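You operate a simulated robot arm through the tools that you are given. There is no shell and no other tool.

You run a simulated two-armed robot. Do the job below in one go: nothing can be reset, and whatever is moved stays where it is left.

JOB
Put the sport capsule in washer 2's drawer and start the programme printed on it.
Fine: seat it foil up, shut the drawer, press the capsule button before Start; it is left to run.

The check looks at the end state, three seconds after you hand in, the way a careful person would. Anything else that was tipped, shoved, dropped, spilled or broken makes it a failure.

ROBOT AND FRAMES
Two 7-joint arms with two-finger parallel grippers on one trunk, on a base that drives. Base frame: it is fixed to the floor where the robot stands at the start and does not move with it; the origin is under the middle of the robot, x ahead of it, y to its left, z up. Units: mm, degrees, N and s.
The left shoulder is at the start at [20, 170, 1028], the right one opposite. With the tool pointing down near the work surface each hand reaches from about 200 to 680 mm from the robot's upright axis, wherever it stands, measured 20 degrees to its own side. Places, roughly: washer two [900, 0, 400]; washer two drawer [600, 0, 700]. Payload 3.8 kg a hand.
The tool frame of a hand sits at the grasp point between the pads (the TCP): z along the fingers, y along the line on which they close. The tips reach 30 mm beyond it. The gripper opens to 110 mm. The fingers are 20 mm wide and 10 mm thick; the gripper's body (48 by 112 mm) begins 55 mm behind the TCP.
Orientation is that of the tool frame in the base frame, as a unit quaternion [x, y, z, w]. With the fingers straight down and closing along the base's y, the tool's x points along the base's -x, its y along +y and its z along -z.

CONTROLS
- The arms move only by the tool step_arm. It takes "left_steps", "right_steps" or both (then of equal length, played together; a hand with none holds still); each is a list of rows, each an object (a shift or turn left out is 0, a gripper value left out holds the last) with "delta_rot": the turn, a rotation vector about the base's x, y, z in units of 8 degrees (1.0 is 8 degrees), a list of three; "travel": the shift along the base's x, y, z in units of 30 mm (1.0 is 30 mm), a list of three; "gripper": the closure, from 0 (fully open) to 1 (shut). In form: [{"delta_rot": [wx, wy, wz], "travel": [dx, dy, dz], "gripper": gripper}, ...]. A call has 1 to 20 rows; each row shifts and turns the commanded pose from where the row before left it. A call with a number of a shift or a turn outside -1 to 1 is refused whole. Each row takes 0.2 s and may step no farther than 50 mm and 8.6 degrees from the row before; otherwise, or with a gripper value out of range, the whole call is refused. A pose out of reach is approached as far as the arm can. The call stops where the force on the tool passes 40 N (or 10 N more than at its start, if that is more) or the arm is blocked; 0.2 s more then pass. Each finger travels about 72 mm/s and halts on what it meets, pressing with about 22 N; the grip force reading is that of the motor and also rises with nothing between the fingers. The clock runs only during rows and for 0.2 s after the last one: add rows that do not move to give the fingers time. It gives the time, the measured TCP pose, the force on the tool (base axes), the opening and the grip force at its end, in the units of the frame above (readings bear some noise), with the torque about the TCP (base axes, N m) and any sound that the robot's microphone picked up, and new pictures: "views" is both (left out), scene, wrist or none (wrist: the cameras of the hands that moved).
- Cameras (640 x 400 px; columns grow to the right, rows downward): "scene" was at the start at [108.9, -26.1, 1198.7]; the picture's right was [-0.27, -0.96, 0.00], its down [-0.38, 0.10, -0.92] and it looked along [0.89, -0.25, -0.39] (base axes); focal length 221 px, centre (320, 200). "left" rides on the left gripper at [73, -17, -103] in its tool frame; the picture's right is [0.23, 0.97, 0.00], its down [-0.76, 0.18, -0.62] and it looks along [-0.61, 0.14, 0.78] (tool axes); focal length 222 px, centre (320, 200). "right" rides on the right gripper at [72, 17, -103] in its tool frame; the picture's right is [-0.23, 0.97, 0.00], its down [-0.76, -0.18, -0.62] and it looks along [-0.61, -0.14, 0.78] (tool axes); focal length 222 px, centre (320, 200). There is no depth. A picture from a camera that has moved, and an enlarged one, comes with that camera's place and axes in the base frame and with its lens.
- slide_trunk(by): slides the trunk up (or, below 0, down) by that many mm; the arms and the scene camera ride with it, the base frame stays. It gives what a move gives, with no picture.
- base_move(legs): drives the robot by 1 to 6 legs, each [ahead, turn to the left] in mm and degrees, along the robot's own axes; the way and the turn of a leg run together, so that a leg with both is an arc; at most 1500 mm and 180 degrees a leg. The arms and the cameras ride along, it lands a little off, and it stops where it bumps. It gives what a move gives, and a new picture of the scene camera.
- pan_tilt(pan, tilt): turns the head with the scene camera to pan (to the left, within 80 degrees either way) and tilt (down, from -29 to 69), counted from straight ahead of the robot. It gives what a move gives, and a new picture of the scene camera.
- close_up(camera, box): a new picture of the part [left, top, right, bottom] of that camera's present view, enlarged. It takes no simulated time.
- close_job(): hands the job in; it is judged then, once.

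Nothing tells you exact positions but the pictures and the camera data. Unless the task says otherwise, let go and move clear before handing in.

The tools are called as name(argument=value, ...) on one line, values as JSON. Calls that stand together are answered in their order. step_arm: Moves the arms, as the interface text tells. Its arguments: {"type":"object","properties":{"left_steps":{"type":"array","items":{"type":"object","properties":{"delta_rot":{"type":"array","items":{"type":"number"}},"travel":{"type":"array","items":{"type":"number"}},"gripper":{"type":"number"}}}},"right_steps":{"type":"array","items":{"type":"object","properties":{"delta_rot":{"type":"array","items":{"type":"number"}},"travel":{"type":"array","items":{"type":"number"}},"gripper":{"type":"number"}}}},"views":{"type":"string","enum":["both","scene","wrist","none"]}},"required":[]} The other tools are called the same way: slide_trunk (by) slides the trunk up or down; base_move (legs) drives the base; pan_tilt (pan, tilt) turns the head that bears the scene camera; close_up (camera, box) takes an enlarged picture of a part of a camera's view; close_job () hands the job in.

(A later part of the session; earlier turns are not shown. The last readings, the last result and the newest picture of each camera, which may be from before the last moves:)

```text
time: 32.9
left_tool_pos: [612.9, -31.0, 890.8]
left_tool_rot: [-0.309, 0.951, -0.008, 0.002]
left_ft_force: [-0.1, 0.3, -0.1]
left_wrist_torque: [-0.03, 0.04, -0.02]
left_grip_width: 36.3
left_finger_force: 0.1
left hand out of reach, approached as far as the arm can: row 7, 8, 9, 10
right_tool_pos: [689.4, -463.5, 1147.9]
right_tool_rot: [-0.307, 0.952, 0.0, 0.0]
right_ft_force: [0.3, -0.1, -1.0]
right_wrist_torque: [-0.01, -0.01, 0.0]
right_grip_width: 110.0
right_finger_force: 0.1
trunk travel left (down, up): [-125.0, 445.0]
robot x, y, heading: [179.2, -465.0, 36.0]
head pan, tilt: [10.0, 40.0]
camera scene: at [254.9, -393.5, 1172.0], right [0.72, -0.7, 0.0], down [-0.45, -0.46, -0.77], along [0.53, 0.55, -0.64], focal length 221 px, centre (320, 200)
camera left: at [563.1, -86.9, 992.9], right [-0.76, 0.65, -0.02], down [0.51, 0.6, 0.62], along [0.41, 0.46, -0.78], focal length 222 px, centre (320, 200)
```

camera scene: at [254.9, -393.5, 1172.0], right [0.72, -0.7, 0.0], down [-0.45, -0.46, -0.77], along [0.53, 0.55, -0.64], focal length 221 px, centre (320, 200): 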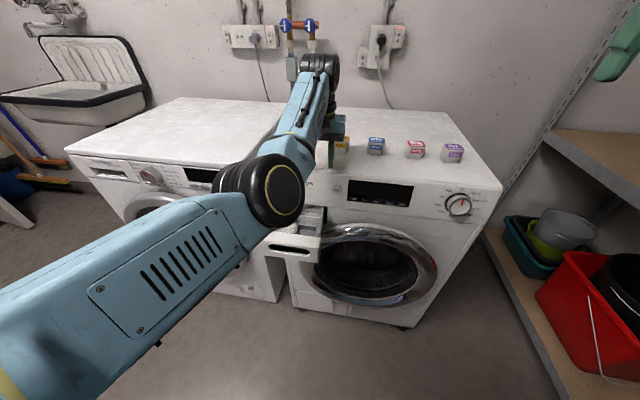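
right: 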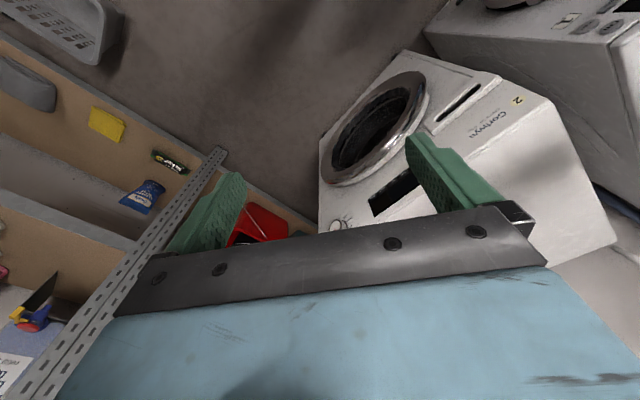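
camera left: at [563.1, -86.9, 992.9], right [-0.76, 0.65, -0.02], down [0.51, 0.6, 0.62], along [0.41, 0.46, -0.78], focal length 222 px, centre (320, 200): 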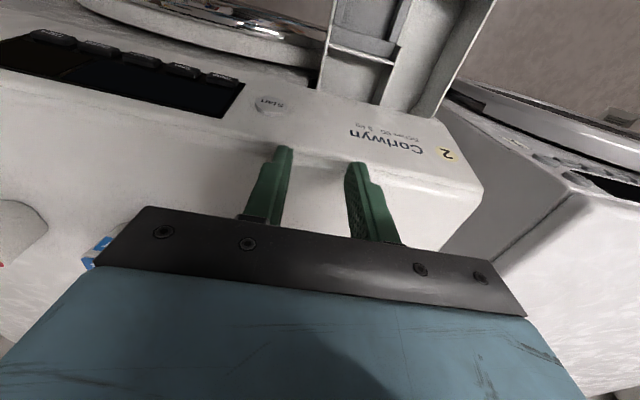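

The hand ended up over the washer's front edge at z=891, low but clear. I'll raise it, and look at the seat through the wrist camera.

step_arm(left_steps=[{"travel": [0, 0, 0.8]}, {"travel": [0, 0, 0.8]}, {"travel": [-0.6, -0.4, 0.6]}, {"travel": [-0.7, -0.5, 0.3]}, {"travel": [-0.7, -0.5, 0]}, {"travel": [-0.7, -0.5, 0]}, {"travel": [-0.7, -0.5, 0]}, {"travel": [-0.7, -0.5, 0]}, {"travel": [-0.7, -0.5, 0]}, {}])

close_up(camera="left", box=[200, 0, 520, 200])

```text
time: 35.1
left_tool_pos: [612.8, -38.2, 966.9]
left_tool_rot: [-0.31, 0.951, -0.008, 0.002]
left_ft_force: [-0.5, -0.2, 0.2]
left_wrist_torque: [-0.01, -0.03, -0.01]
left_grip_width: 36.4
left_finger_force: 0.1
left hand out of reach, approached as far as the arm can: row 3, 4, 5, 6, 7, 8, 9
right_tool_pos: [687.9, -465.6, 1146.6]
right_tool_rot: [-0.306, 0.952, 0.0, 0.0]
right_ft_force: [-0.2, 0.1, 0.6]
right_wrist_torque: [-0.01, -0.01, -0.01]
right_grip_width: 110.1
right_finger_force: 0.0
trunk travel left (down, up): [-125.0, 445.0]
robot x, y, heading: [179.5, -464.0, 36.0]
head pan, tilt: [10.0, 40.0]
camera scene: at [254.9, -393.4, 1172.0], right [0.72, -0.7, 0.0], down [-0.45, -0.46, -0.77], along [0.53, 0.55, -0.64], focal length 221 px, centre (320, 200)
camera left: at [562.5, -94.3, 1068.8], right [-0.76, 0.65, -0.02], down [0.51, 0.6, 0.62], along [0.41, 0.46, -0.78], focal length 222 px, centre (320, 200)
```

scene: 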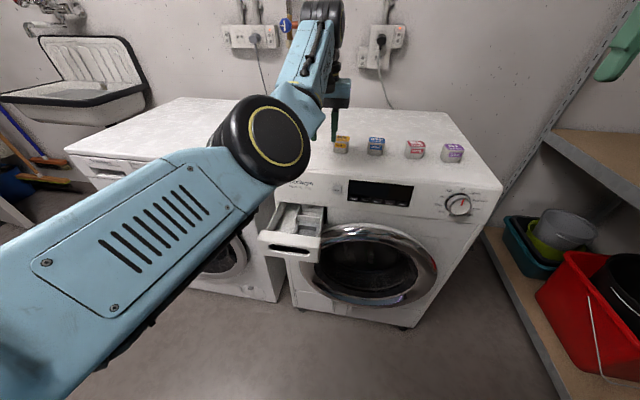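
left: 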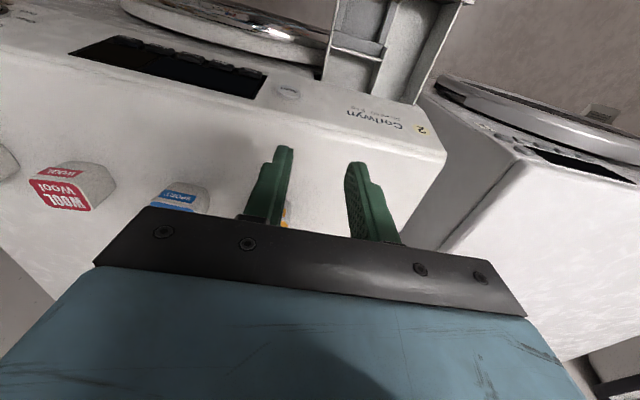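

```text
2.00 times, centred on (360, 100) of left
camera zoom: at [562.5, -94.3, 1068.8], right [-0.76, 0.65, -0.02], down [0.51, 0.6, 0.62], along [0.41, 0.46, -0.78], focal length 444 px, centre (240, 400)
```

zoom: 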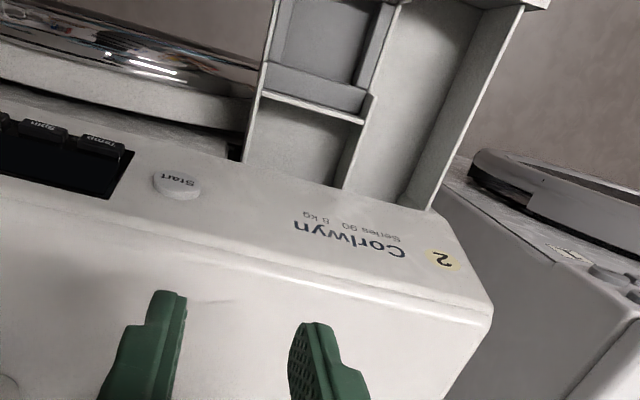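

The elbow has settled low, so pulling the hand inward is blocked. Raising the trunk will straighten that out and improve the view into the drawer, and I'll drive 100 mm forward so both capsule and seat are in reach.

slide_trunk(by=200)

base_move(legs=[[100, 0]])

pan_tilt(pan=5, tilt=55)

```text
time: 37.2
left_tool_pos: [612.5, -38.9, 1165.6]
left_tool_rot: [-0.309, 0.951, -0.007, 0.002]
left_ft_force: [0.2, 0.4, -0.1]
left_wrist_torque: [0.01, -0.01, 0.03]
left_grip_width: 36.3
left_finger_force: 0.0
right_tool_pos: [687.0, -463.7, 1345.5]
right_tool_rot: [-0.307, 0.952, 0.0, 0.001]
right_ft_force: [0.0, -0.4, 0.2]
right_wrist_torque: [-0.05, 0.02, -0.01]
right_grip_width: 110.0
right_finger_force: 0.1
trunk travel left (down, up): [-325.0, 245.0]
robot x, y, heading: [182.7, -464.2, 35.7]
head pan, tilt: [10.0, 40.0]
```

```text
time: 38.4
left_tool_pos: [691.9, 18.6, 1165.9]
left_tool_rot: [-0.31, 0.951, -0.008, 0.002]
left_ft_force: [0.4, 1.1, 0.1]
left_wrist_torque: [-0.04, -0.02, -0.01]
left_grip_width: 36.3
left_finger_force: 0.0
right_tool_pos: [767.5, -407.8, 1347.2]
right_tool_rot: [-0.306, 0.952, 0.0, 0.0]
right_ft_force: [0.2, -0.3, -0.3]
right_wrist_torque: [0.0, 0.02, -0.01]
right_grip_width: 110.2
right_finger_force: 0.1
trunk travel left (down, up): [-325.0, 245.0]
robot x, y, heading: [260.1, -409.0, 35.9]
head pan, tilt: [10.0, 40.0]
camera scene: at [333.4, -336.8, 1372.0], right [0.72, -0.7, 0.0], down [-0.45, -0.46, -0.77], along [0.53, 0.55, -0.64], focal length 221 px, centre (320, 200)
```

scene: 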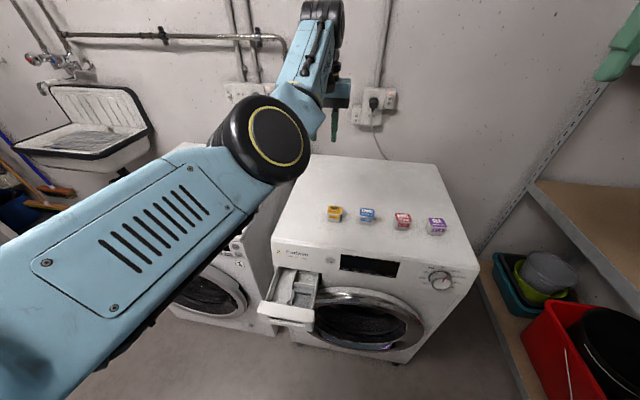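

```text
time: 39.1
left_tool_pos: [690.3, 17.8, 1165.8]
left_tool_rot: [-0.31, 0.951, -0.007, 0.003]
left_ft_force: [0.0, -0.4, -0.3]
left_wrist_torque: [-0.01, -0.03, -0.05]
left_grip_width: 36.3
left_finger_force: 0.0
right_tool_pos: [765.5, -407.8, 1346.6]
right_tool_rot: [-0.307, 0.952, 0.001, 0.0]
right_ft_force: [0.2, -0.2, -0.9]
right_wrist_torque: [0.02, -0.01, -0.01]
right_grip_width: 109.9
right_finger_force: 0.1
trunk travel left (down, up): [-325.0, 245.0]
robot x, y, heading: [257.0, -408.9, 35.8]
head pan, tilt: [5.0, 55.0]
camera scene: at [327.9, -351.2, 1351.4], right [0.65, -0.76, 0.0], down [-0.62, -0.53, -0.57], along [0.43, 0.38, -0.82], focal length 221 px, centre (320, 200)
```

scene: 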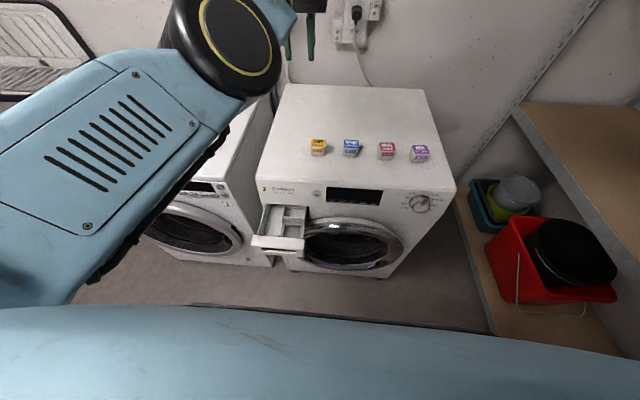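

From higher up I can see into the drawer. I'll zoom to measure the seat and the capsules again.

close_up(camera="scene", box=[245, 195, 325, 260])

close_up(camera="scene", box=[290, 120, 450, 220])

close_up(camera="scene", box=[300, 128, 380, 178])

```text
6.15 times, centred on (285, 228) of scene
camera zoom: at [327.9, -351.2, 1351.4], right [0.65, -0.76, 0.0], down [-0.62, -0.53, -0.57], along [0.43, 0.38, -0.82], focal length 1361 px, centre (535, 31)
```

zoom: 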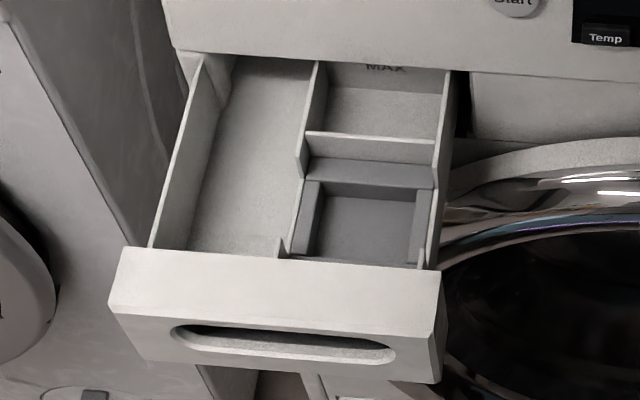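

```text
4.00 times, centred on (370, 170) of scene
camera zoom: at [327.9, -351.2, 1351.4], right [0.65, -0.76, 0.0], down [-0.62, -0.53, -0.57], along [0.43, 0.38, -0.82], focal length 884 px, centre (120, 320)
```

zoom: 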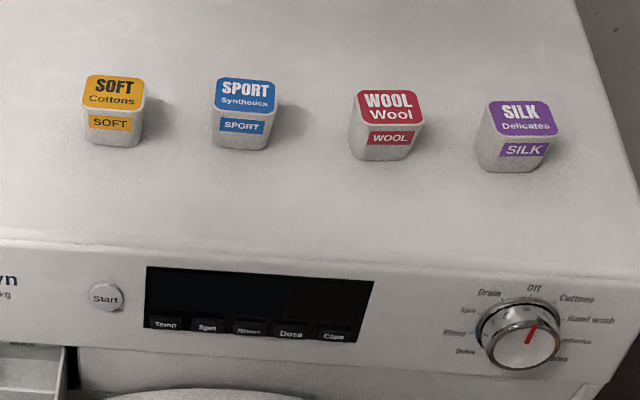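

```text
8.00 times, centred on (340, 153) of scene
camera zoom: at [327.9, -351.2, 1351.4], right [0.65, -0.76, 0.0], down [-0.62, -0.53, -0.57], along [0.43, 0.38, -0.82], focal length 1769 px, centre (160, 576)
```

zoom: 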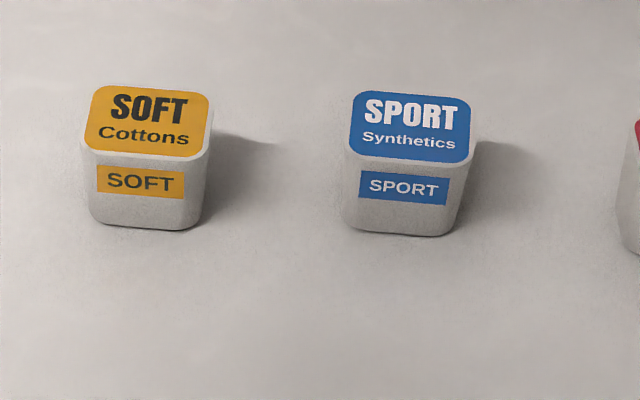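

Seat measured at about R0 [377, 123], rim z≈703 and about 51 mm wide. The sport capsule is at [601, -48], with its top at z≈890. I'll move the left hand above the capsule with the fingers open.

step_arm(left_steps=[{"travel": [0.352, -0.309, -0.683], "gripper": 0.3}, {"travel": [0.352, -0.309, -0.683]}, {"travel": [0.352, -0.309, -0.683]}, {"travel": [0.352, -0.309, -0.683]}, {"travel": [0.352, -0.309, -0.683]}, {"travel": [0.352, -0.309, -0.683]}, {"travel": [0.352, -0.309, -0.683]}, {"travel": [0.352, -0.309, -0.683]}, {"travel": [0.352, -0.309, -0.683]}, {"travel": [0.352, -0.309, -0.683]}, {}])

```text
time: 41.5
left_tool_pos: [742.3, -79.2, 987.4]
left_tool_rot: [-0.31, 0.951, -0.008, 0.003]
left_ft_force: [-0.1, 0.8, -0.3]
left_wrist_torque: [-0.01, 0.02, 0.01]
left_grip_width: 77.2
left_finger_force: 0.0
left hand out of reach, approached as far as the arm can: row 4, 5, 6, 7, 8, 9, 10
right_tool_pos: [765.7, -407.9, 1346.7]
right_tool_rot: [-0.306, 0.952, 0.0, 0.0]
right_ft_force: [0.0, 0.0, -0.4]
right_wrist_torque: [-0.02, 0.0, 0.06]
right_grip_width: 109.8
right_finger_force: 0.0
trunk travel left (down, up): [-325.0, 245.0]
robot x, y, heading: [258.0, -409.4, 36.0]
head pan, tilt: [5.0, 55.0]
camera scene: at [328.0, -351.0, 1351.4], right [0.65, -0.76, 0.0], down [-0.62, -0.53, -0.57], along [0.43, 0.37, -0.82], focal length 221 px, centre (320, 200)
camera left: at [693.0, -134.8, 1088.9], right [-0.76, 0.65, -0.02], down [0.5, 0.6, 0.62], along [0.41, 0.46, -0.78], focal length 222 px, centre (320, 200)
```

scene: 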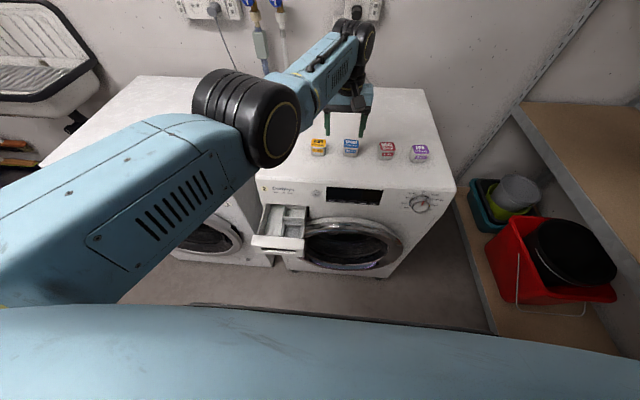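
left: 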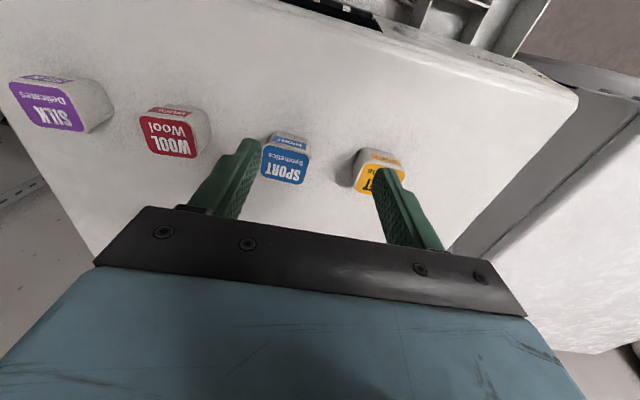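

The capsule lies just beyond the left arm's reach from here. I'll drive 75 mm further forward; the base front stays well short of the open drawer.

base_move(legs=[[75, 0]])

step_arm(left_steps=[{}, {}])

```text
time: 42.6
left_tool_pos: [805.6, -35.4, 986.2]
left_tool_rot: [-0.309, 0.951, -0.007, 0.002]
left_ft_force: [0.7, 0.1, -0.3]
left_wrist_torque: [-0.01, -0.01, 0.0]
left_grip_width: 77.1
left_finger_force: 0.0
right_tool_pos: [827.6, -365.4, 1346.1]
right_tool_rot: [-0.304, 0.953, 0.0, 0.0]
right_ft_force: [-0.6, 0.8, 0.9]
right_wrist_torque: [0.0, 0.02, 0.03]
right_grip_width: 110.1
right_finger_force: 0.0
trunk travel left (down, up): [-325.0, 245.0]
robot x, y, heading: [316.6, -365.2, 35.9]
head pan, tilt: [5.0, 55.0]
camera scene: at [390.1, -306.9, 1351.3], right [0.65, -0.76, 0.0], down [-0.62, -0.53, -0.57], along [0.44, 0.37, -0.82], focal length 221 px, centre (320, 200)
```

scene: 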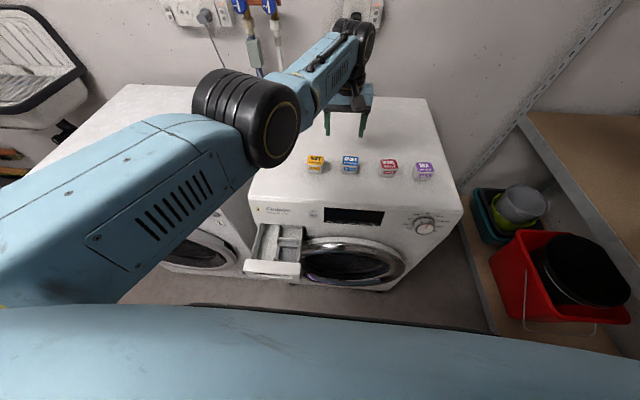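

```text
time: 43.2
left_tool_pos: [804.7, -37.5, 987.4]
left_tool_rot: [-0.308, 0.951, -0.008, 0.002]
left_ft_force: [0.4, -0.3, 0.2]
left_wrist_torque: [-0.01, 0.02, 0.02]
left_grip_width: 77.0
left_finger_force: 0.0
right_tool_pos: [825.8, -365.1, 1347.5]
right_tool_rot: [-0.305, 0.952, 0.0, 0.0]
right_ft_force: [-0.5, 0.1, 0.4]
right_wrist_torque: [-0.01, -0.02, -0.02]
right_grip_width: 109.8
right_finger_force: 0.0
trunk travel left (down, up): [-325.0, 245.0]
robot x, y, heading: [320.7, -359.3, 35.6]
head pan, tilt: [5.0, 55.0]
camera scene: at [389.4, -307.5, 1351.3], right [0.65, -0.76, 0.0], down [-0.62, -0.53, -0.57], along [0.44, 0.37, -0.82], focal length 221 px, centre (320, 200)
camera left: at [755.0, -92.3, 1089.1], right [-0.75, 0.66, -0.02], down [0.51, 0.6, 0.62], along [0.42, 0.46, -0.78], focal length 222 px, centre (320, 200)
```

scene: 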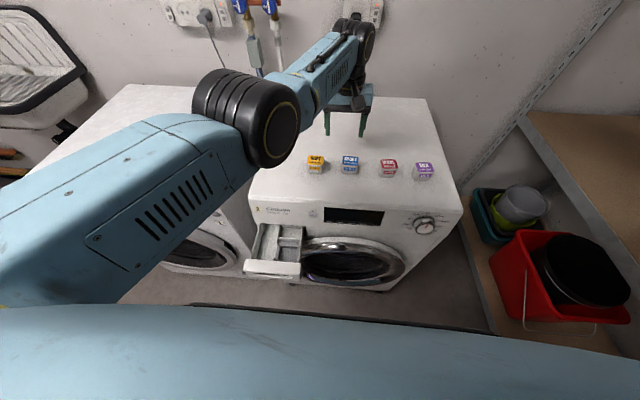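
left: 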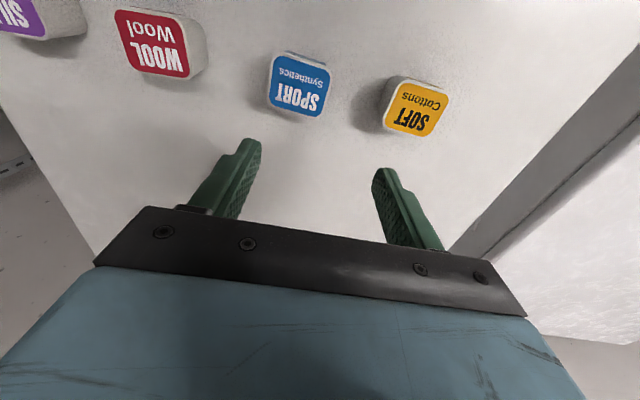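

The wrist camera confirms the sport capsule at R0 [602, -49]. I'll centre over it at z=950 first.

step_arm(left_steps=[{"travel": [-0.06, -0.308, -0.3]}, {"travel": [-0.06, -0.308, -0.3]}, {"travel": [-0.06, -0.308, -0.3]}, {"travel": [-0.06, -0.308, -0.3]}, {}])

close_up(camera="left", box=[170, 40, 490, 240])

```text
time: 44.4
left_tool_pos: [797.6, -75.8, 950.7]
left_tool_rot: [-0.308, 0.951, -0.007, 0.002]
left_ft_force: [0.2, 0.2, -0.6]
left_wrist_torque: [0.0, -0.02, 0.0]
left_grip_width: 76.6
left_finger_force: 0.1
right_tool_pos: [826.8, -365.5, 1346.0]
right_tool_rot: [-0.305, 0.952, 0.001, 0.0]
right_ft_force: [-0.4, -0.1, -0.5]
right_wrist_torque: [0.01, -0.02, 0.0]
right_grip_width: 109.8
right_finger_force: 0.0
trunk travel left (down, up): [-325.0, 245.0]
robot x, y, heading: [323.2, -363.7, 35.6]
head pan, tilt: [5.0, 55.0]
camera scene: at [389.3, -307.4, 1351.3], right [0.65, -0.76, 0.0], down [-0.62, -0.53, -0.57], along [0.44, 0.37, -0.82], focal length 221 px, centre (320, 200)
camera left: at [747.3, -130.9, 1054.1], right [-0.75, 0.66, -0.02], down [0.51, 0.6, 0.62], along [0.42, 0.46, -0.78], focal length 222 px, centre (320, 200)
```

scene: 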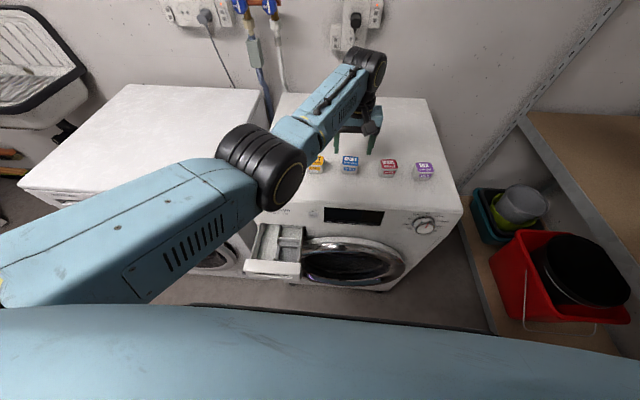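
left: 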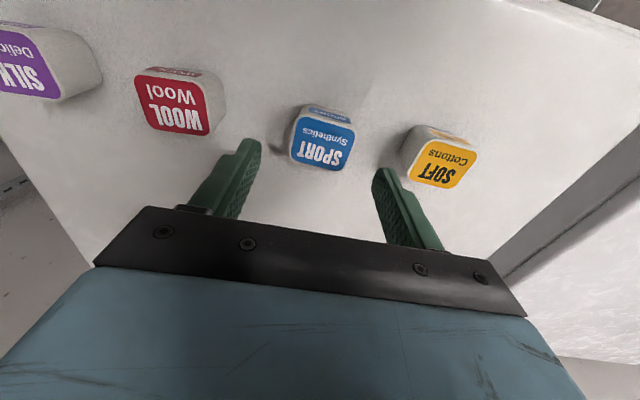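

```text
2.00 times, centred on (330, 140) of left
camera zoom: at [747.3, -130.9, 1054.1], right [-0.75, 0.66, -0.02], down [0.51, 0.6, 0.62], along [0.42, 0.46, -0.78], focal length 444 px, centre (300, 320)
```

zoom: 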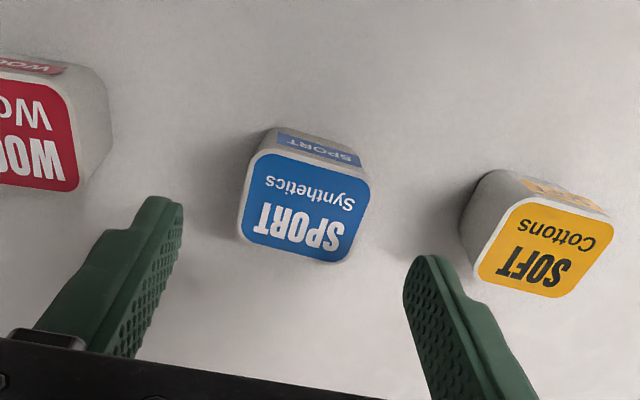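

Centred at R0 [601, -49]. I'll descend to z=903 so that the tips hold the capsule's upper half, then close.

step_arm(left_steps=[{"travel": [0, 0, -0.4]}, {"travel": [0, 0, -0.4]}, {"travel": [0, 0, -0.4]}, {"travel": [0, 0, -0.39]}, {}, {"gripper": 0.5}, {"gripper": 0.6}, {"gripper": 0.7}, {}, {}])

close_up(camera="left", box=[170, 40, 490, 240])

close_up(camera="scene", box=[300, 120, 396, 180])

```text
time: 46.6
left_tool_pos: [798.8, -74.5, 904.0]
left_tool_rot: [-0.308, 0.951, -0.007, 0.003]
left_ft_force: [-0.1, -0.3, -0.4]
left_wrist_torque: [-0.02, -0.01, 0.01]
left_grip_width: 49.0
left_finger_force: 22.1
right_tool_pos: [827.5, -365.6, 1347.3]
right_tool_rot: [-0.305, 0.952, 0.0, 0.0]
right_ft_force: [0.2, 0.0, -0.8]
right_wrist_torque: [0.0, 0.0, -0.03]
right_grip_width: 110.3
right_finger_force: 0.1
trunk travel left (down, up): [-325.0, 245.0]
robot x, y, heading: [317.0, -365.5, 35.8]
head pan, tilt: [5.0, 55.0]
camera scene: at [389.3, -307.5, 1351.3], right [0.65, -0.76, 0.0], down [-0.62, -0.53, -0.57], along [0.44, 0.37, -0.82], focal length 221 px, centre (320, 200)
camera left: at [748.4, -129.9, 1006.4], right [-0.75, 0.66, -0.02], down [0.51, 0.6, 0.62], along [0.42, 0.46, -0.78], focal length 222 px, centre (320, 200)
```

scene: 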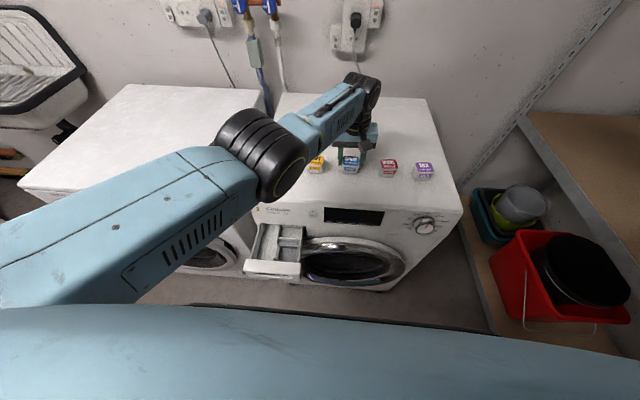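
left: 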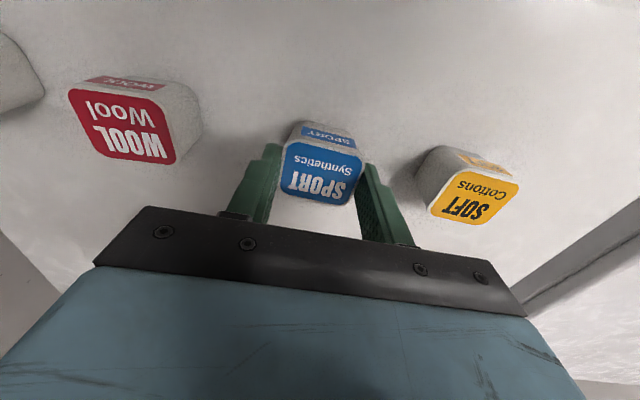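

```text
2.00 times, centred on (330, 140) of left
camera zoom: at [748.4, -129.9, 1006.4], right [-0.75, 0.66, -0.02], down [0.51, 0.6, 0.62], along [0.42, 0.46, -0.78], focal length 444 px, centre (300, 320)
```

zoom: 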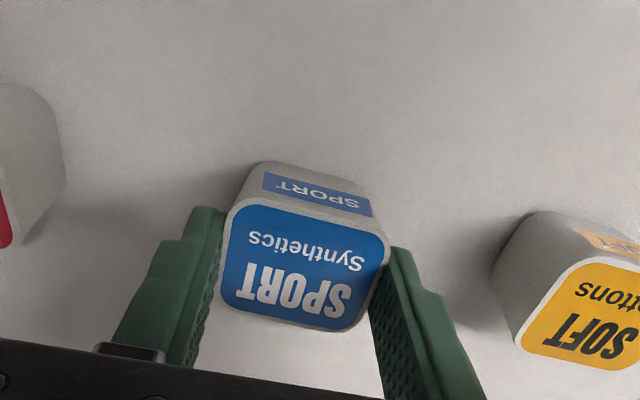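

```text
6.67 times, centred on (348, 150) of scene
camera zoom: at [389.3, -307.5, 1351.3], right [0.65, -0.76, 0.0], down [-0.62, -0.53, -0.57], along [0.44, 0.37, -0.82], focal length 1474 px, centre (133, 533)
```

zoom: 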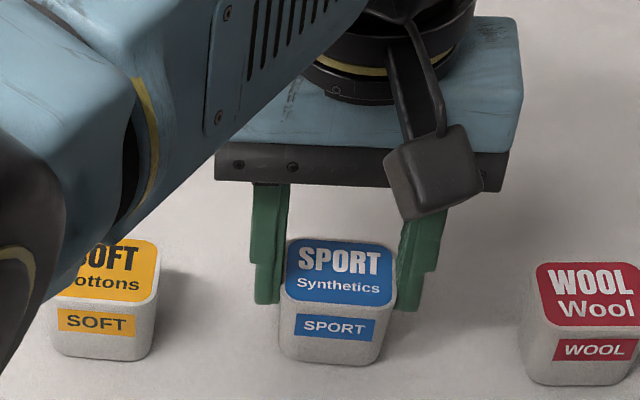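

The capsule is gripped (49 mm, 22 N). I'll lift it straight up and check.

step_arm(left_steps=[{"travel": [0, 0, 0.2]}, {"travel": [0, 0, 0.4]}, {"travel": [0, 0, 0.5]}, {"travel": [0, 0, 0.5]}, {"travel": [0, 0, 0.5]}, {"travel": [0, 0, 0.5]}, {"travel": [0, 0, 0.5]}, {}])

close_up(camera="left", box=[170, 40, 490, 240])

```text
time: 48.4
left_tool_pos: [797.9, -75.3, 996.9]
left_tool_rot: [-0.308, 0.951, -0.008, 0.002]
left_ft_force: [0.0, 0.2, -0.4]
left_wrist_torque: [0.01, 0.01, 0.01]
left_grip_width: 33.0
left_finger_force: 0.1
right_tool_pos: [826.6, -366.0, 1346.2]
right_tool_rot: [-0.305, 0.952, 0.0, 0.0]
right_ft_force: [0.5, 0.8, -1.0]
right_wrist_torque: [-0.02, 0.0, 0.02]
right_grip_width: 109.9
right_finger_force: 0.2
trunk travel left (down, up): [-325.0, 245.0]
robot x, y, heading: [321.3, -368.1, 35.6]
head pan, tilt: [5.0, 55.0]
camera scene: at [389.3, -307.4, 1351.3], right [0.65, -0.76, 0.0], down [-0.62, -0.53, -0.57], along [0.44, 0.37, -0.82], focal length 221 px, centre (320, 200)
camera left: at [747.6, -130.3, 1098.6], right [-0.75, 0.66, -0.02], down [0.51, 0.6, 0.62], along [0.42, 0.46, -0.78], focal length 222 px, centre (320, 200)
```

scene: 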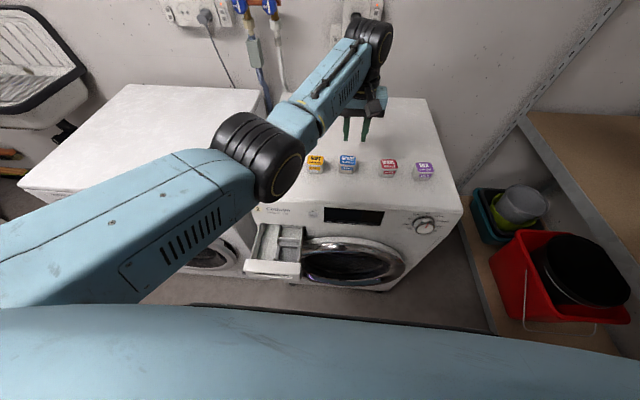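
left: 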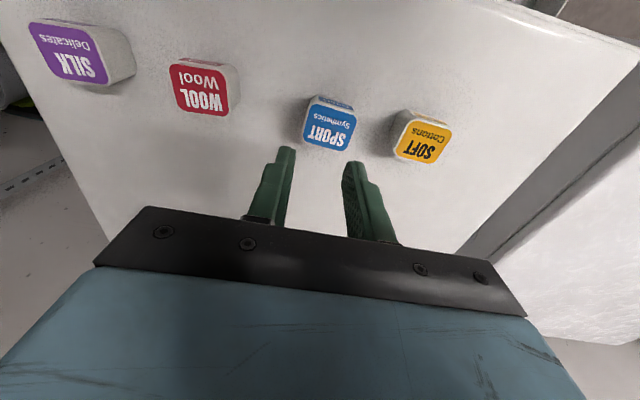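

```text
2.00 times, centred on (330, 140) of left
camera zoom: at [747.6, -130.3, 1098.6], right [-0.75, 0.66, -0.02], down [0.51, 0.6, 0.62], along [0.42, 0.46, -0.78], focal length 444 px, centre (300, 320)
```

zoom: 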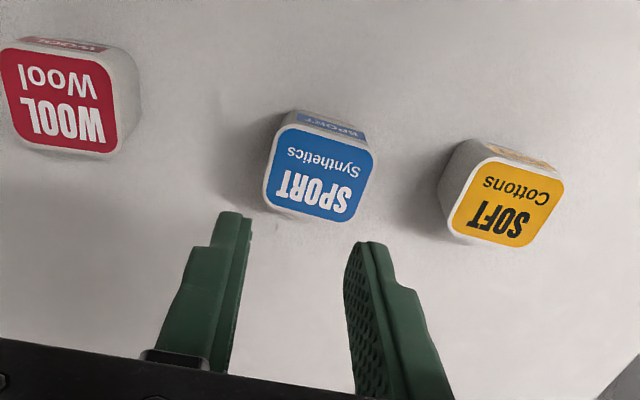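

The grip was too shallow and slid off, but the capsule is still upright and foil up, about 6 mm to the left. I'll reopen, recentre and grip deeper.

step_arm(left_steps=[{"travel": [-0.054, 0.075, 0], "gripper": 0.3}, {"travel": [-0.054, 0.075, 0]}, {}, {"travel": [0, 0, -0.5]}, {"travel": [0, 0, -0.5]}, {}])

close_up(camera="left", box=[170, 40, 490, 240])

```text
time: 49.8
left_tool_pos: [793.6, -68.2, 965.7]
left_tool_rot: [-0.308, 0.951, -0.008, 0.002]
left_ft_force: [0.7, -0.8, 0.1]
left_wrist_torque: [0.02, 0.01, -0.02]
left_grip_width: 77.1
left_finger_force: 0.0
right_tool_pos: [827.0, -365.5, 1346.7]
right_tool_rot: [-0.305, 0.952, 0.0, 0.0]
right_ft_force: [-0.4, 0.1, -0.1]
right_wrist_torque: [0.02, 0.01, 0.0]
right_grip_width: 109.8
right_finger_force: 0.1
trunk travel left (down, up): [-325.0, 245.0]
robot x, y, heading: [320.0, -365.6, 35.5]
head pan, tilt: [5.0, 55.0]
camera scene: at [389.3, -307.5, 1351.4], right [0.65, -0.76, 0.0], down [-0.62, -0.53, -0.57], along [0.44, 0.37, -0.82], focal length 221 px, centre (320, 200)
camera left: at [742.9, -124.5, 1068.4], right [-0.75, 0.66, -0.02], down [0.51, 0.6, 0.62], along [0.42, 0.46, -0.78], focal length 222 px, centre (320, 200)
```

scene: 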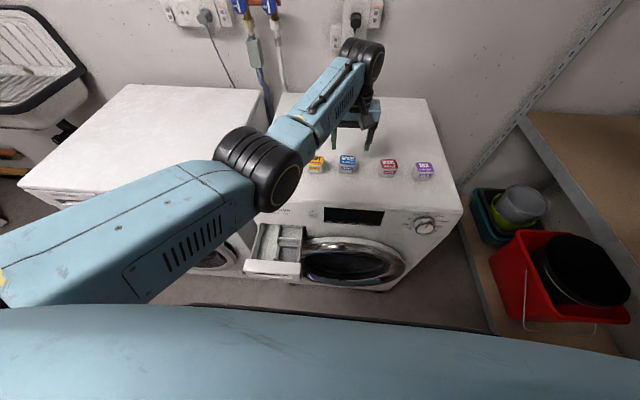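
left: 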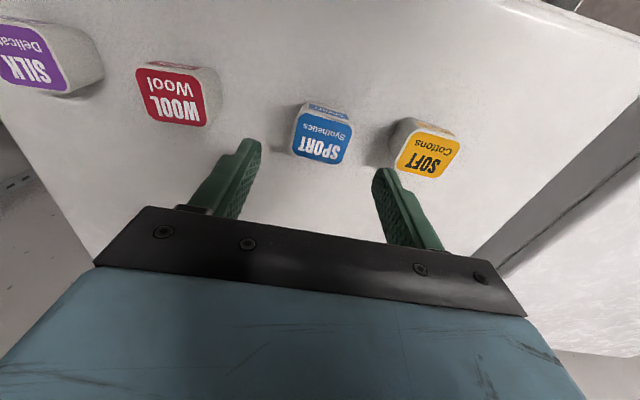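

```text
2.00 times, centred on (330, 140) of left
camera zoom: at [742.9, -124.5, 1068.4], right [-0.75, 0.66, -0.02], down [0.51, 0.6, 0.62], along [0.42, 0.46, -0.78], focal length 444 px, centre (300, 320)
```

zoom: 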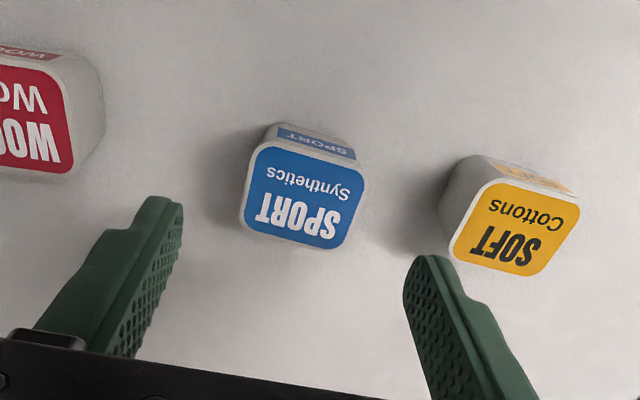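

Centred again on the capsule. I'll descend to z≈893 and grip.

step_arm(left_steps=[{"travel": [0, 0, -0.404]}, {"travel": [0, 0, -0.404]}, {"travel": [0, 0, -0.404]}, {"travel": [0, 0, -0.404]}, {"travel": [0, 0, -0.404]}, {"travel": [0, 0, -0.404]}, {}, {"gripper": 0.5}, {"gripper": 0.6}, {"gripper": 0.8}, {}, {}, {"travel": [0, 0, 0.08]}, {"travel": [0, 0, 0.15]}, {"travel": [0, 0, 0.25]}, {"travel": [0, 0, 0.35]}, {}])

close_up(camera="left", box=[170, 40, 490, 240])

close_up(camera="scene", box=[300, 120, 396, 180])

```text
time: 53.4
left_tool_pos: [795.6, -68.7, 917.6]
left_tool_rot: [-0.307, 0.952, -0.007, 0.003]
left_ft_force: [0.3, 0.5, -0.9]
left_wrist_torque: [0.03, 0.02, -0.04]
left_grip_width: 48.6
left_finger_force: 22.0
right_tool_pos: [826.2, -365.8, 1346.9]
right_tool_rot: [-0.305, 0.952, 0.0, 0.0]
right_ft_force: [0.5, 0.3, 0.3]
right_wrist_torque: [-0.01, 0.0, 0.0]
right_grip_width: 110.2
right_finger_force: 0.1
trunk travel left (down, up): [-325.0, 245.0]
robot x, y, heading: [312.3, -366.0, 35.7]
head pan, tilt: [5.0, 55.0]
camera scene: at [389.3, -307.4, 1351.3], right [0.65, -0.76, 0.0], down [-0.62, -0.53, -0.57], along [0.44, 0.37, -0.82], focal length 221 px, centre (320, 200)
camera left: at [744.7, -124.2, 1020.6], right [-0.75, 0.66, -0.02], down [0.51, 0.6, 0.62], along [0.42, 0.46, -0.78], focal length 222 px, centre (320, 200)
```

scene: 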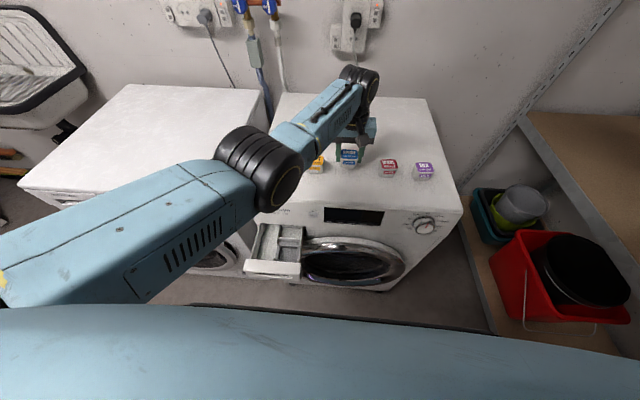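
left: 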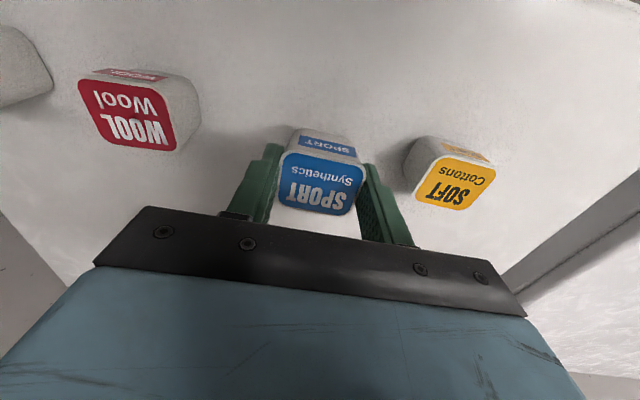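

```text
2.00 times, centred on (330, 140) of left
camera zoom: at [744.7, -124.2, 1020.6], right [-0.75, 0.66, -0.02], down [0.51, 0.6, 0.62], along [0.42, 0.46, -0.78], focal length 444 px, centre (300, 320)
```

zoom: 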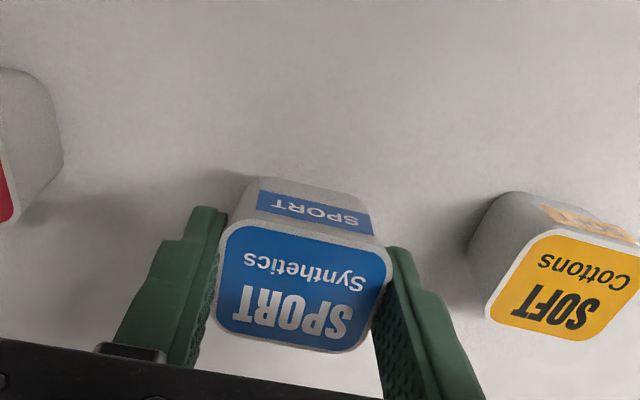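

```text
6.67 times, centred on (348, 150) of scene
camera zoom: at [389.3, -307.4, 1351.3], right [0.65, -0.76, 0.0], down [-0.62, -0.53, -0.57], along [0.44, 0.37, -0.82], focal length 1474 px, centre (133, 533)
```

zoom: 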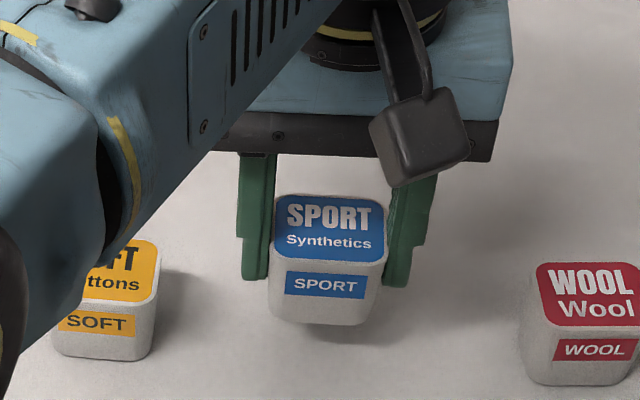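

The capsule is lifted and firmly held. I'll raise the trunk by 100 mm, which lifts the hand clear while keeping its posture, then move toward the drawer.

slide_trunk(by=100)

step_arm(left_steps=[{"travel": [-0.3, -0.1, 0]}, {"travel": [-0.5, -0.1, 0]}, {"travel": [-0.6, -0.1, 0]}, {"travel": [-0.6, -0.1, 0]}, {"travel": [-0.6, -0.1, 0]}, {}])

```text
time: 54.7
left_tool_pos: [795.2, -67.9, 1018.5]
left_tool_rot: [-0.308, 0.951, -0.007, 0.003]
left_ft_force: [0.3, -0.1, -0.3]
left_wrist_torque: [-0.01, 0.0, -0.01]
left_grip_width: 48.5
left_finger_force: 21.6
right_tool_pos: [827.3, -365.2, 1447.0]
right_tool_rot: [-0.305, 0.952, 0.001, 0.0]
right_ft_force: [-0.7, 0.1, -0.7]
right_wrist_torque: [-0.01, -0.03, 0.0]
right_grip_width: 110.3
right_finger_force: 0.2
trunk travel left (down, up): [-425.0, 145.0]
robot x, y, heading: [321.2, -366.6, 35.8]
head pan, tilt: [5.0, 55.0]
```

```text
time: 56.1
left_tool_pos: [717.5, -83.5, 1018.2]
left_tool_rot: [-0.308, 0.951, -0.009, 0.003]
left_ft_force: [0.1, 0.6, -0.4]
left_wrist_torque: [-0.01, 0.0, -0.01]
left_grip_width: 48.6
left_finger_force: 22.3
right_tool_pos: [827.0, -364.6, 1445.2]
right_tool_rot: [-0.306, 0.952, 0.0, 0.0]
right_ft_force: [0.0, 0.3, -0.7]
right_wrist_torque: [0.01, 0.02, 0.01]
right_grip_width: 109.8
right_finger_force: 0.1
trunk travel left (down, up): [-425.0, 145.0]
robot x, y, heading: [316.4, -364.6, 35.7]
head pan, tilt: [5.0, 55.0]
camera scene: at [389.7, -307.5, 1451.3], right [0.65, -0.76, 0.0], down [-0.62, -0.53, -0.57], along [0.44, 0.37, -0.82], focal length 221 px, centre (320, 200)
camera left: at [666.6, -138.6, 1121.3], right [-0.75, 0.66, -0.02], down [0.51, 0.6, 0.62], along [0.42, 0.46, -0.78], focal length 222 px, centre (320, 200)
```

scene: 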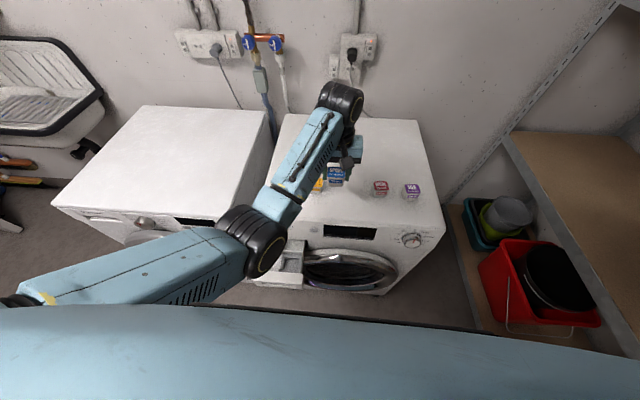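
left: 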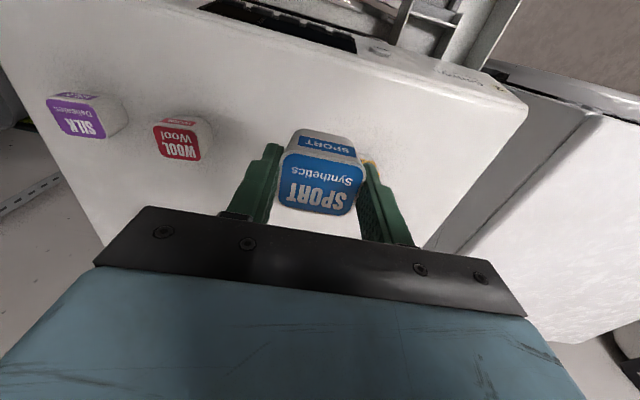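

Still firmly held. The elbow is well above the machines, so I'll continue to above the seat.

step_arm(left_steps=[{"travel": [-0.676, 0.051, 0]}, {"travel": [-0.676, 0.051, 0]}, {"travel": [-0.676, 0.051, 0]}, {"travel": [-0.676, 0.051, 0]}, {"travel": [-0.676, 0.051, 0]}, {"travel": [-0.676, 0.051, 0]}, {"travel": [-0.676, 0.051, 0]}, {"travel": [-0.676, 0.051, 0]}, {"travel": [-0.676, 0.051, 0]}, {"travel": [-0.676, 0.051, 0]}, {}])

```text
time: 58.5
left_tool_pos: [511.8, -67.4, 1018.1]
left_tool_rot: [-0.308, 0.951, -0.008, 0.003]
left_ft_force: [0.0, -0.1, -0.8]
left_wrist_torque: [0.02, 0.0, 0.01]
left_grip_width: 48.4
left_finger_force: 21.7
right_tool_pos: [828.1, -364.5, 1446.5]
right_tool_rot: [-0.305, 0.952, 0.0, 0.0]
right_ft_force: [-0.1, -0.6, -0.4]
right_wrist_torque: [-0.02, 0.03, 0.0]
right_grip_width: 109.9
right_finger_force: 0.1
trunk travel left (down, up): [-425.0, 145.0]
robot x, y, heading: [320.3, -370.4, 35.7]
head pan, tilt: [5.0, 55.0]
camera scene: at [389.7, -307.6, 1451.3], right [0.65, -0.76, 0.0], down [-0.62, -0.53, -0.57], along [0.44, 0.37, -0.82], focal length 221 px, centre (320, 200)
camera left: at [461.7, -124.3, 1120.6], right [-0.75, 0.66, -0.01], down [0.51, 0.6, 0.62], along [0.42, 0.46, -0.78], focal length 222 px, centre (320, 200)
```

scene: 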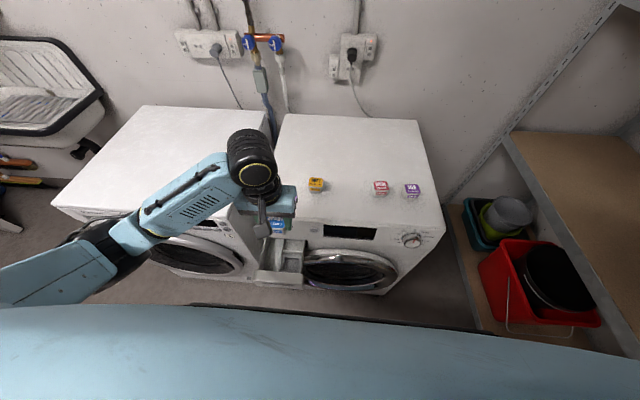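
left: 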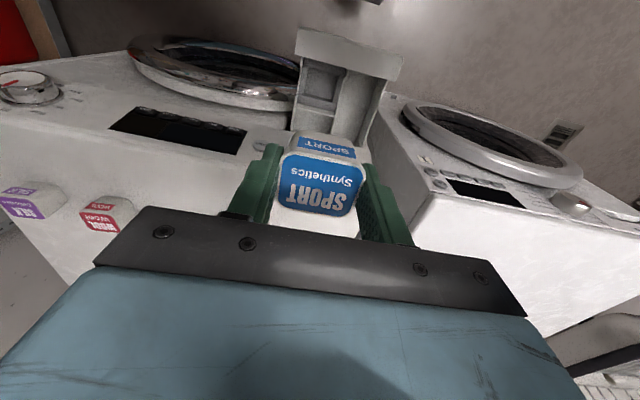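

The capsule is above the drawer. I'll zoom the wrist camera on the seat to measure it before lowering.

close_up(camera="left", box=[270, 20, 430, 120])

close_up(camera="scene", box=[240, 210, 336, 290])

```text
4.00 times, centred on (350, 70) of left
camera zoom: at [461.7, -124.3, 1120.6], right [-0.75, 0.66, -0.01], down [0.51, 0.6, 0.62], along [0.42, 0.46, -0.78], focal length 888 px, centre (200, 720)
```

zoom: 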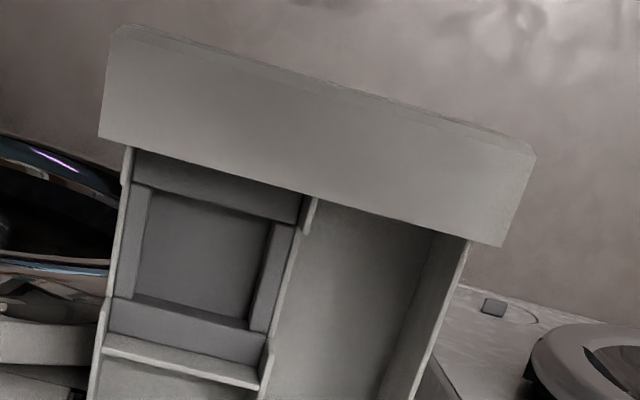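

```text
5.00 times, centred on (288, 250) of scene
camera zoom: at [389.7, -307.6, 1451.3], right [0.65, -0.76, 0.0], down [-0.62, -0.53, -0.57], along [0.44, 0.37, -0.82], focal length 1106 px, centre (480, -50)
```

zoom: 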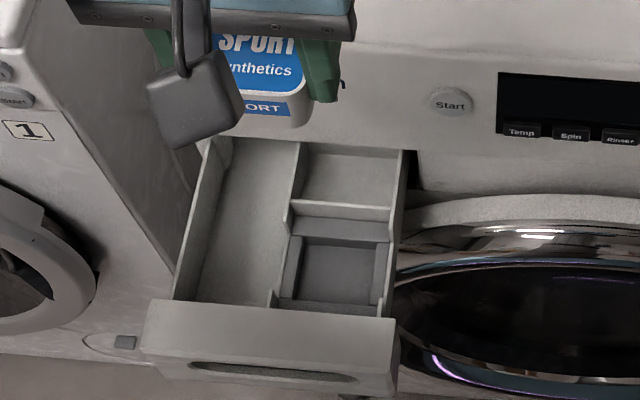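

The seat opening measures about 41 × 51 mm, centred near R0 [381, 121], its long side matching the capsule's. I'll lower to z=800 and check alignment.

step_arm(left_steps=[{"travel": [0.1, 0.02, -0.5]}, {"travel": [0.1, 0.02, -0.8]}, {"travel": [0.077, 0.004, -0.8]}, {"travel": [0, 0, -0.8]}, {"travel": [0, 0, -0.8]}, {"travel": [0, 0, -0.8]}, {"travel": [0, 0, -0.8]}, {"travel": [0, 0, -0.8]}, {"travel": [0, 0, -0.7]}, {"travel": [0, 0, -0.45]}, {}])

close_up(camera="left", box=[220, 60, 460, 210])

close_up(camera="scene", box=[240, 210, 336, 290])

```text
time: 60.9
left_tool_pos: [521.3, -69.0, 800.9]
left_tool_rot: [-0.309, 0.951, -0.007, 0.002]
left_ft_force: [-0.1, 0.4, -0.8]
left_wrist_torque: [-0.04, 0.01, 0.0]
left_grip_width: 48.2
left_finger_force: 22.3
right_tool_pos: [827.3, -364.3, 1445.9]
right_tool_rot: [-0.305, 0.952, 0.0, 0.0]
right_ft_force: [-0.2, 1.1, 0.8]
right_wrist_torque: [-0.04, -0.02, 0.01]
right_grip_width: 110.1
right_finger_force: 0.1
trunk travel left (down, up): [-425.0, 145.0]
robot x, y, heading: [318.7, -366.3, 35.8]
head pan, tilt: [5.0, 55.0]
camera scene: at [389.2, -307.4, 1451.3], right [0.65, -0.76, 0.0], down [-0.62, -0.53, -0.57], along [0.44, 0.37, -0.82], focal length 221 px, centre (320, 200)
camera left: at [471.1, -123.9, 902.9], right [-0.75, 0.66, -0.02], down [0.51, 0.6, 0.62], along [0.42, 0.46, -0.78], focal length 222 px, centre (320, 200)
```

scene: 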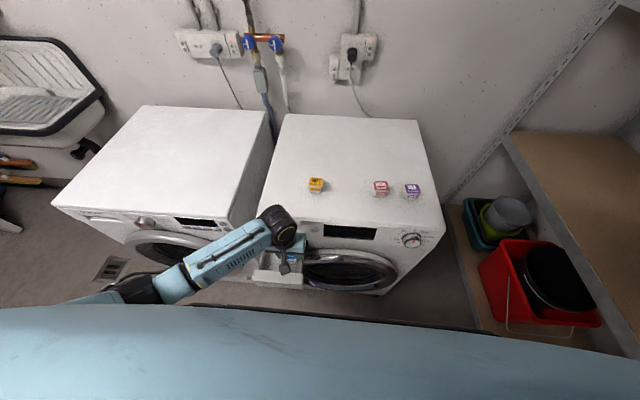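
left: 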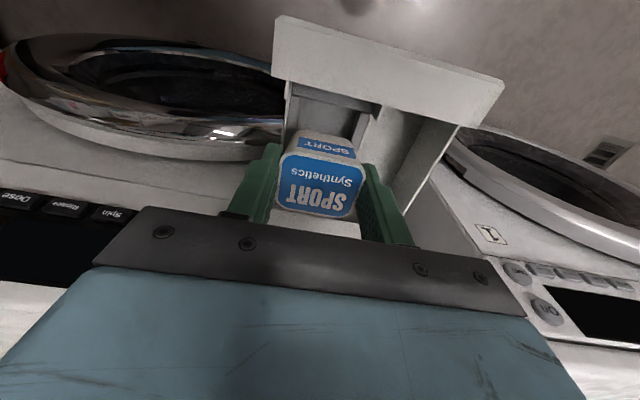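

```text
2.67 times, centred on (340, 135) of left
camera zoom: at [471.1, -123.9, 902.9], right [-0.75, 0.66, -0.02], down [0.51, 0.6, 0.62], along [0.42, 0.46, -0.78], focal length 592 px, centre (267, 373)
```

zoom: 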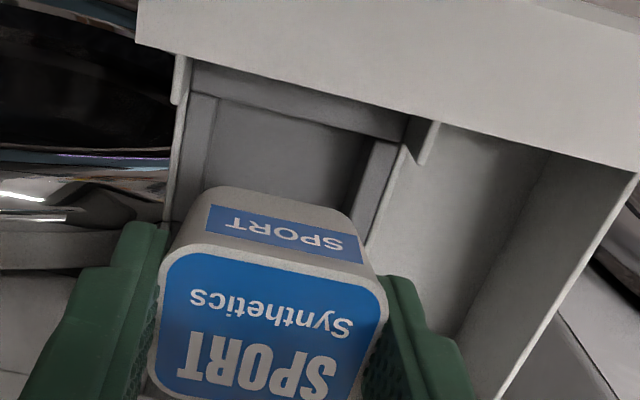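

```text
5.00 times, centred on (288, 250) of scene
camera zoom: at [389.2, -307.4, 1451.3], right [0.65, -0.76, 0.0], down [-0.62, -0.53, -0.57], along [0.44, 0.37, -0.82], focal length 1106 px, centre (480, -50)
```

zoom: 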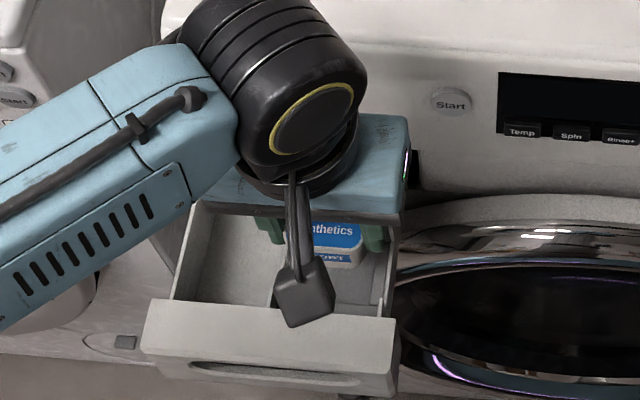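

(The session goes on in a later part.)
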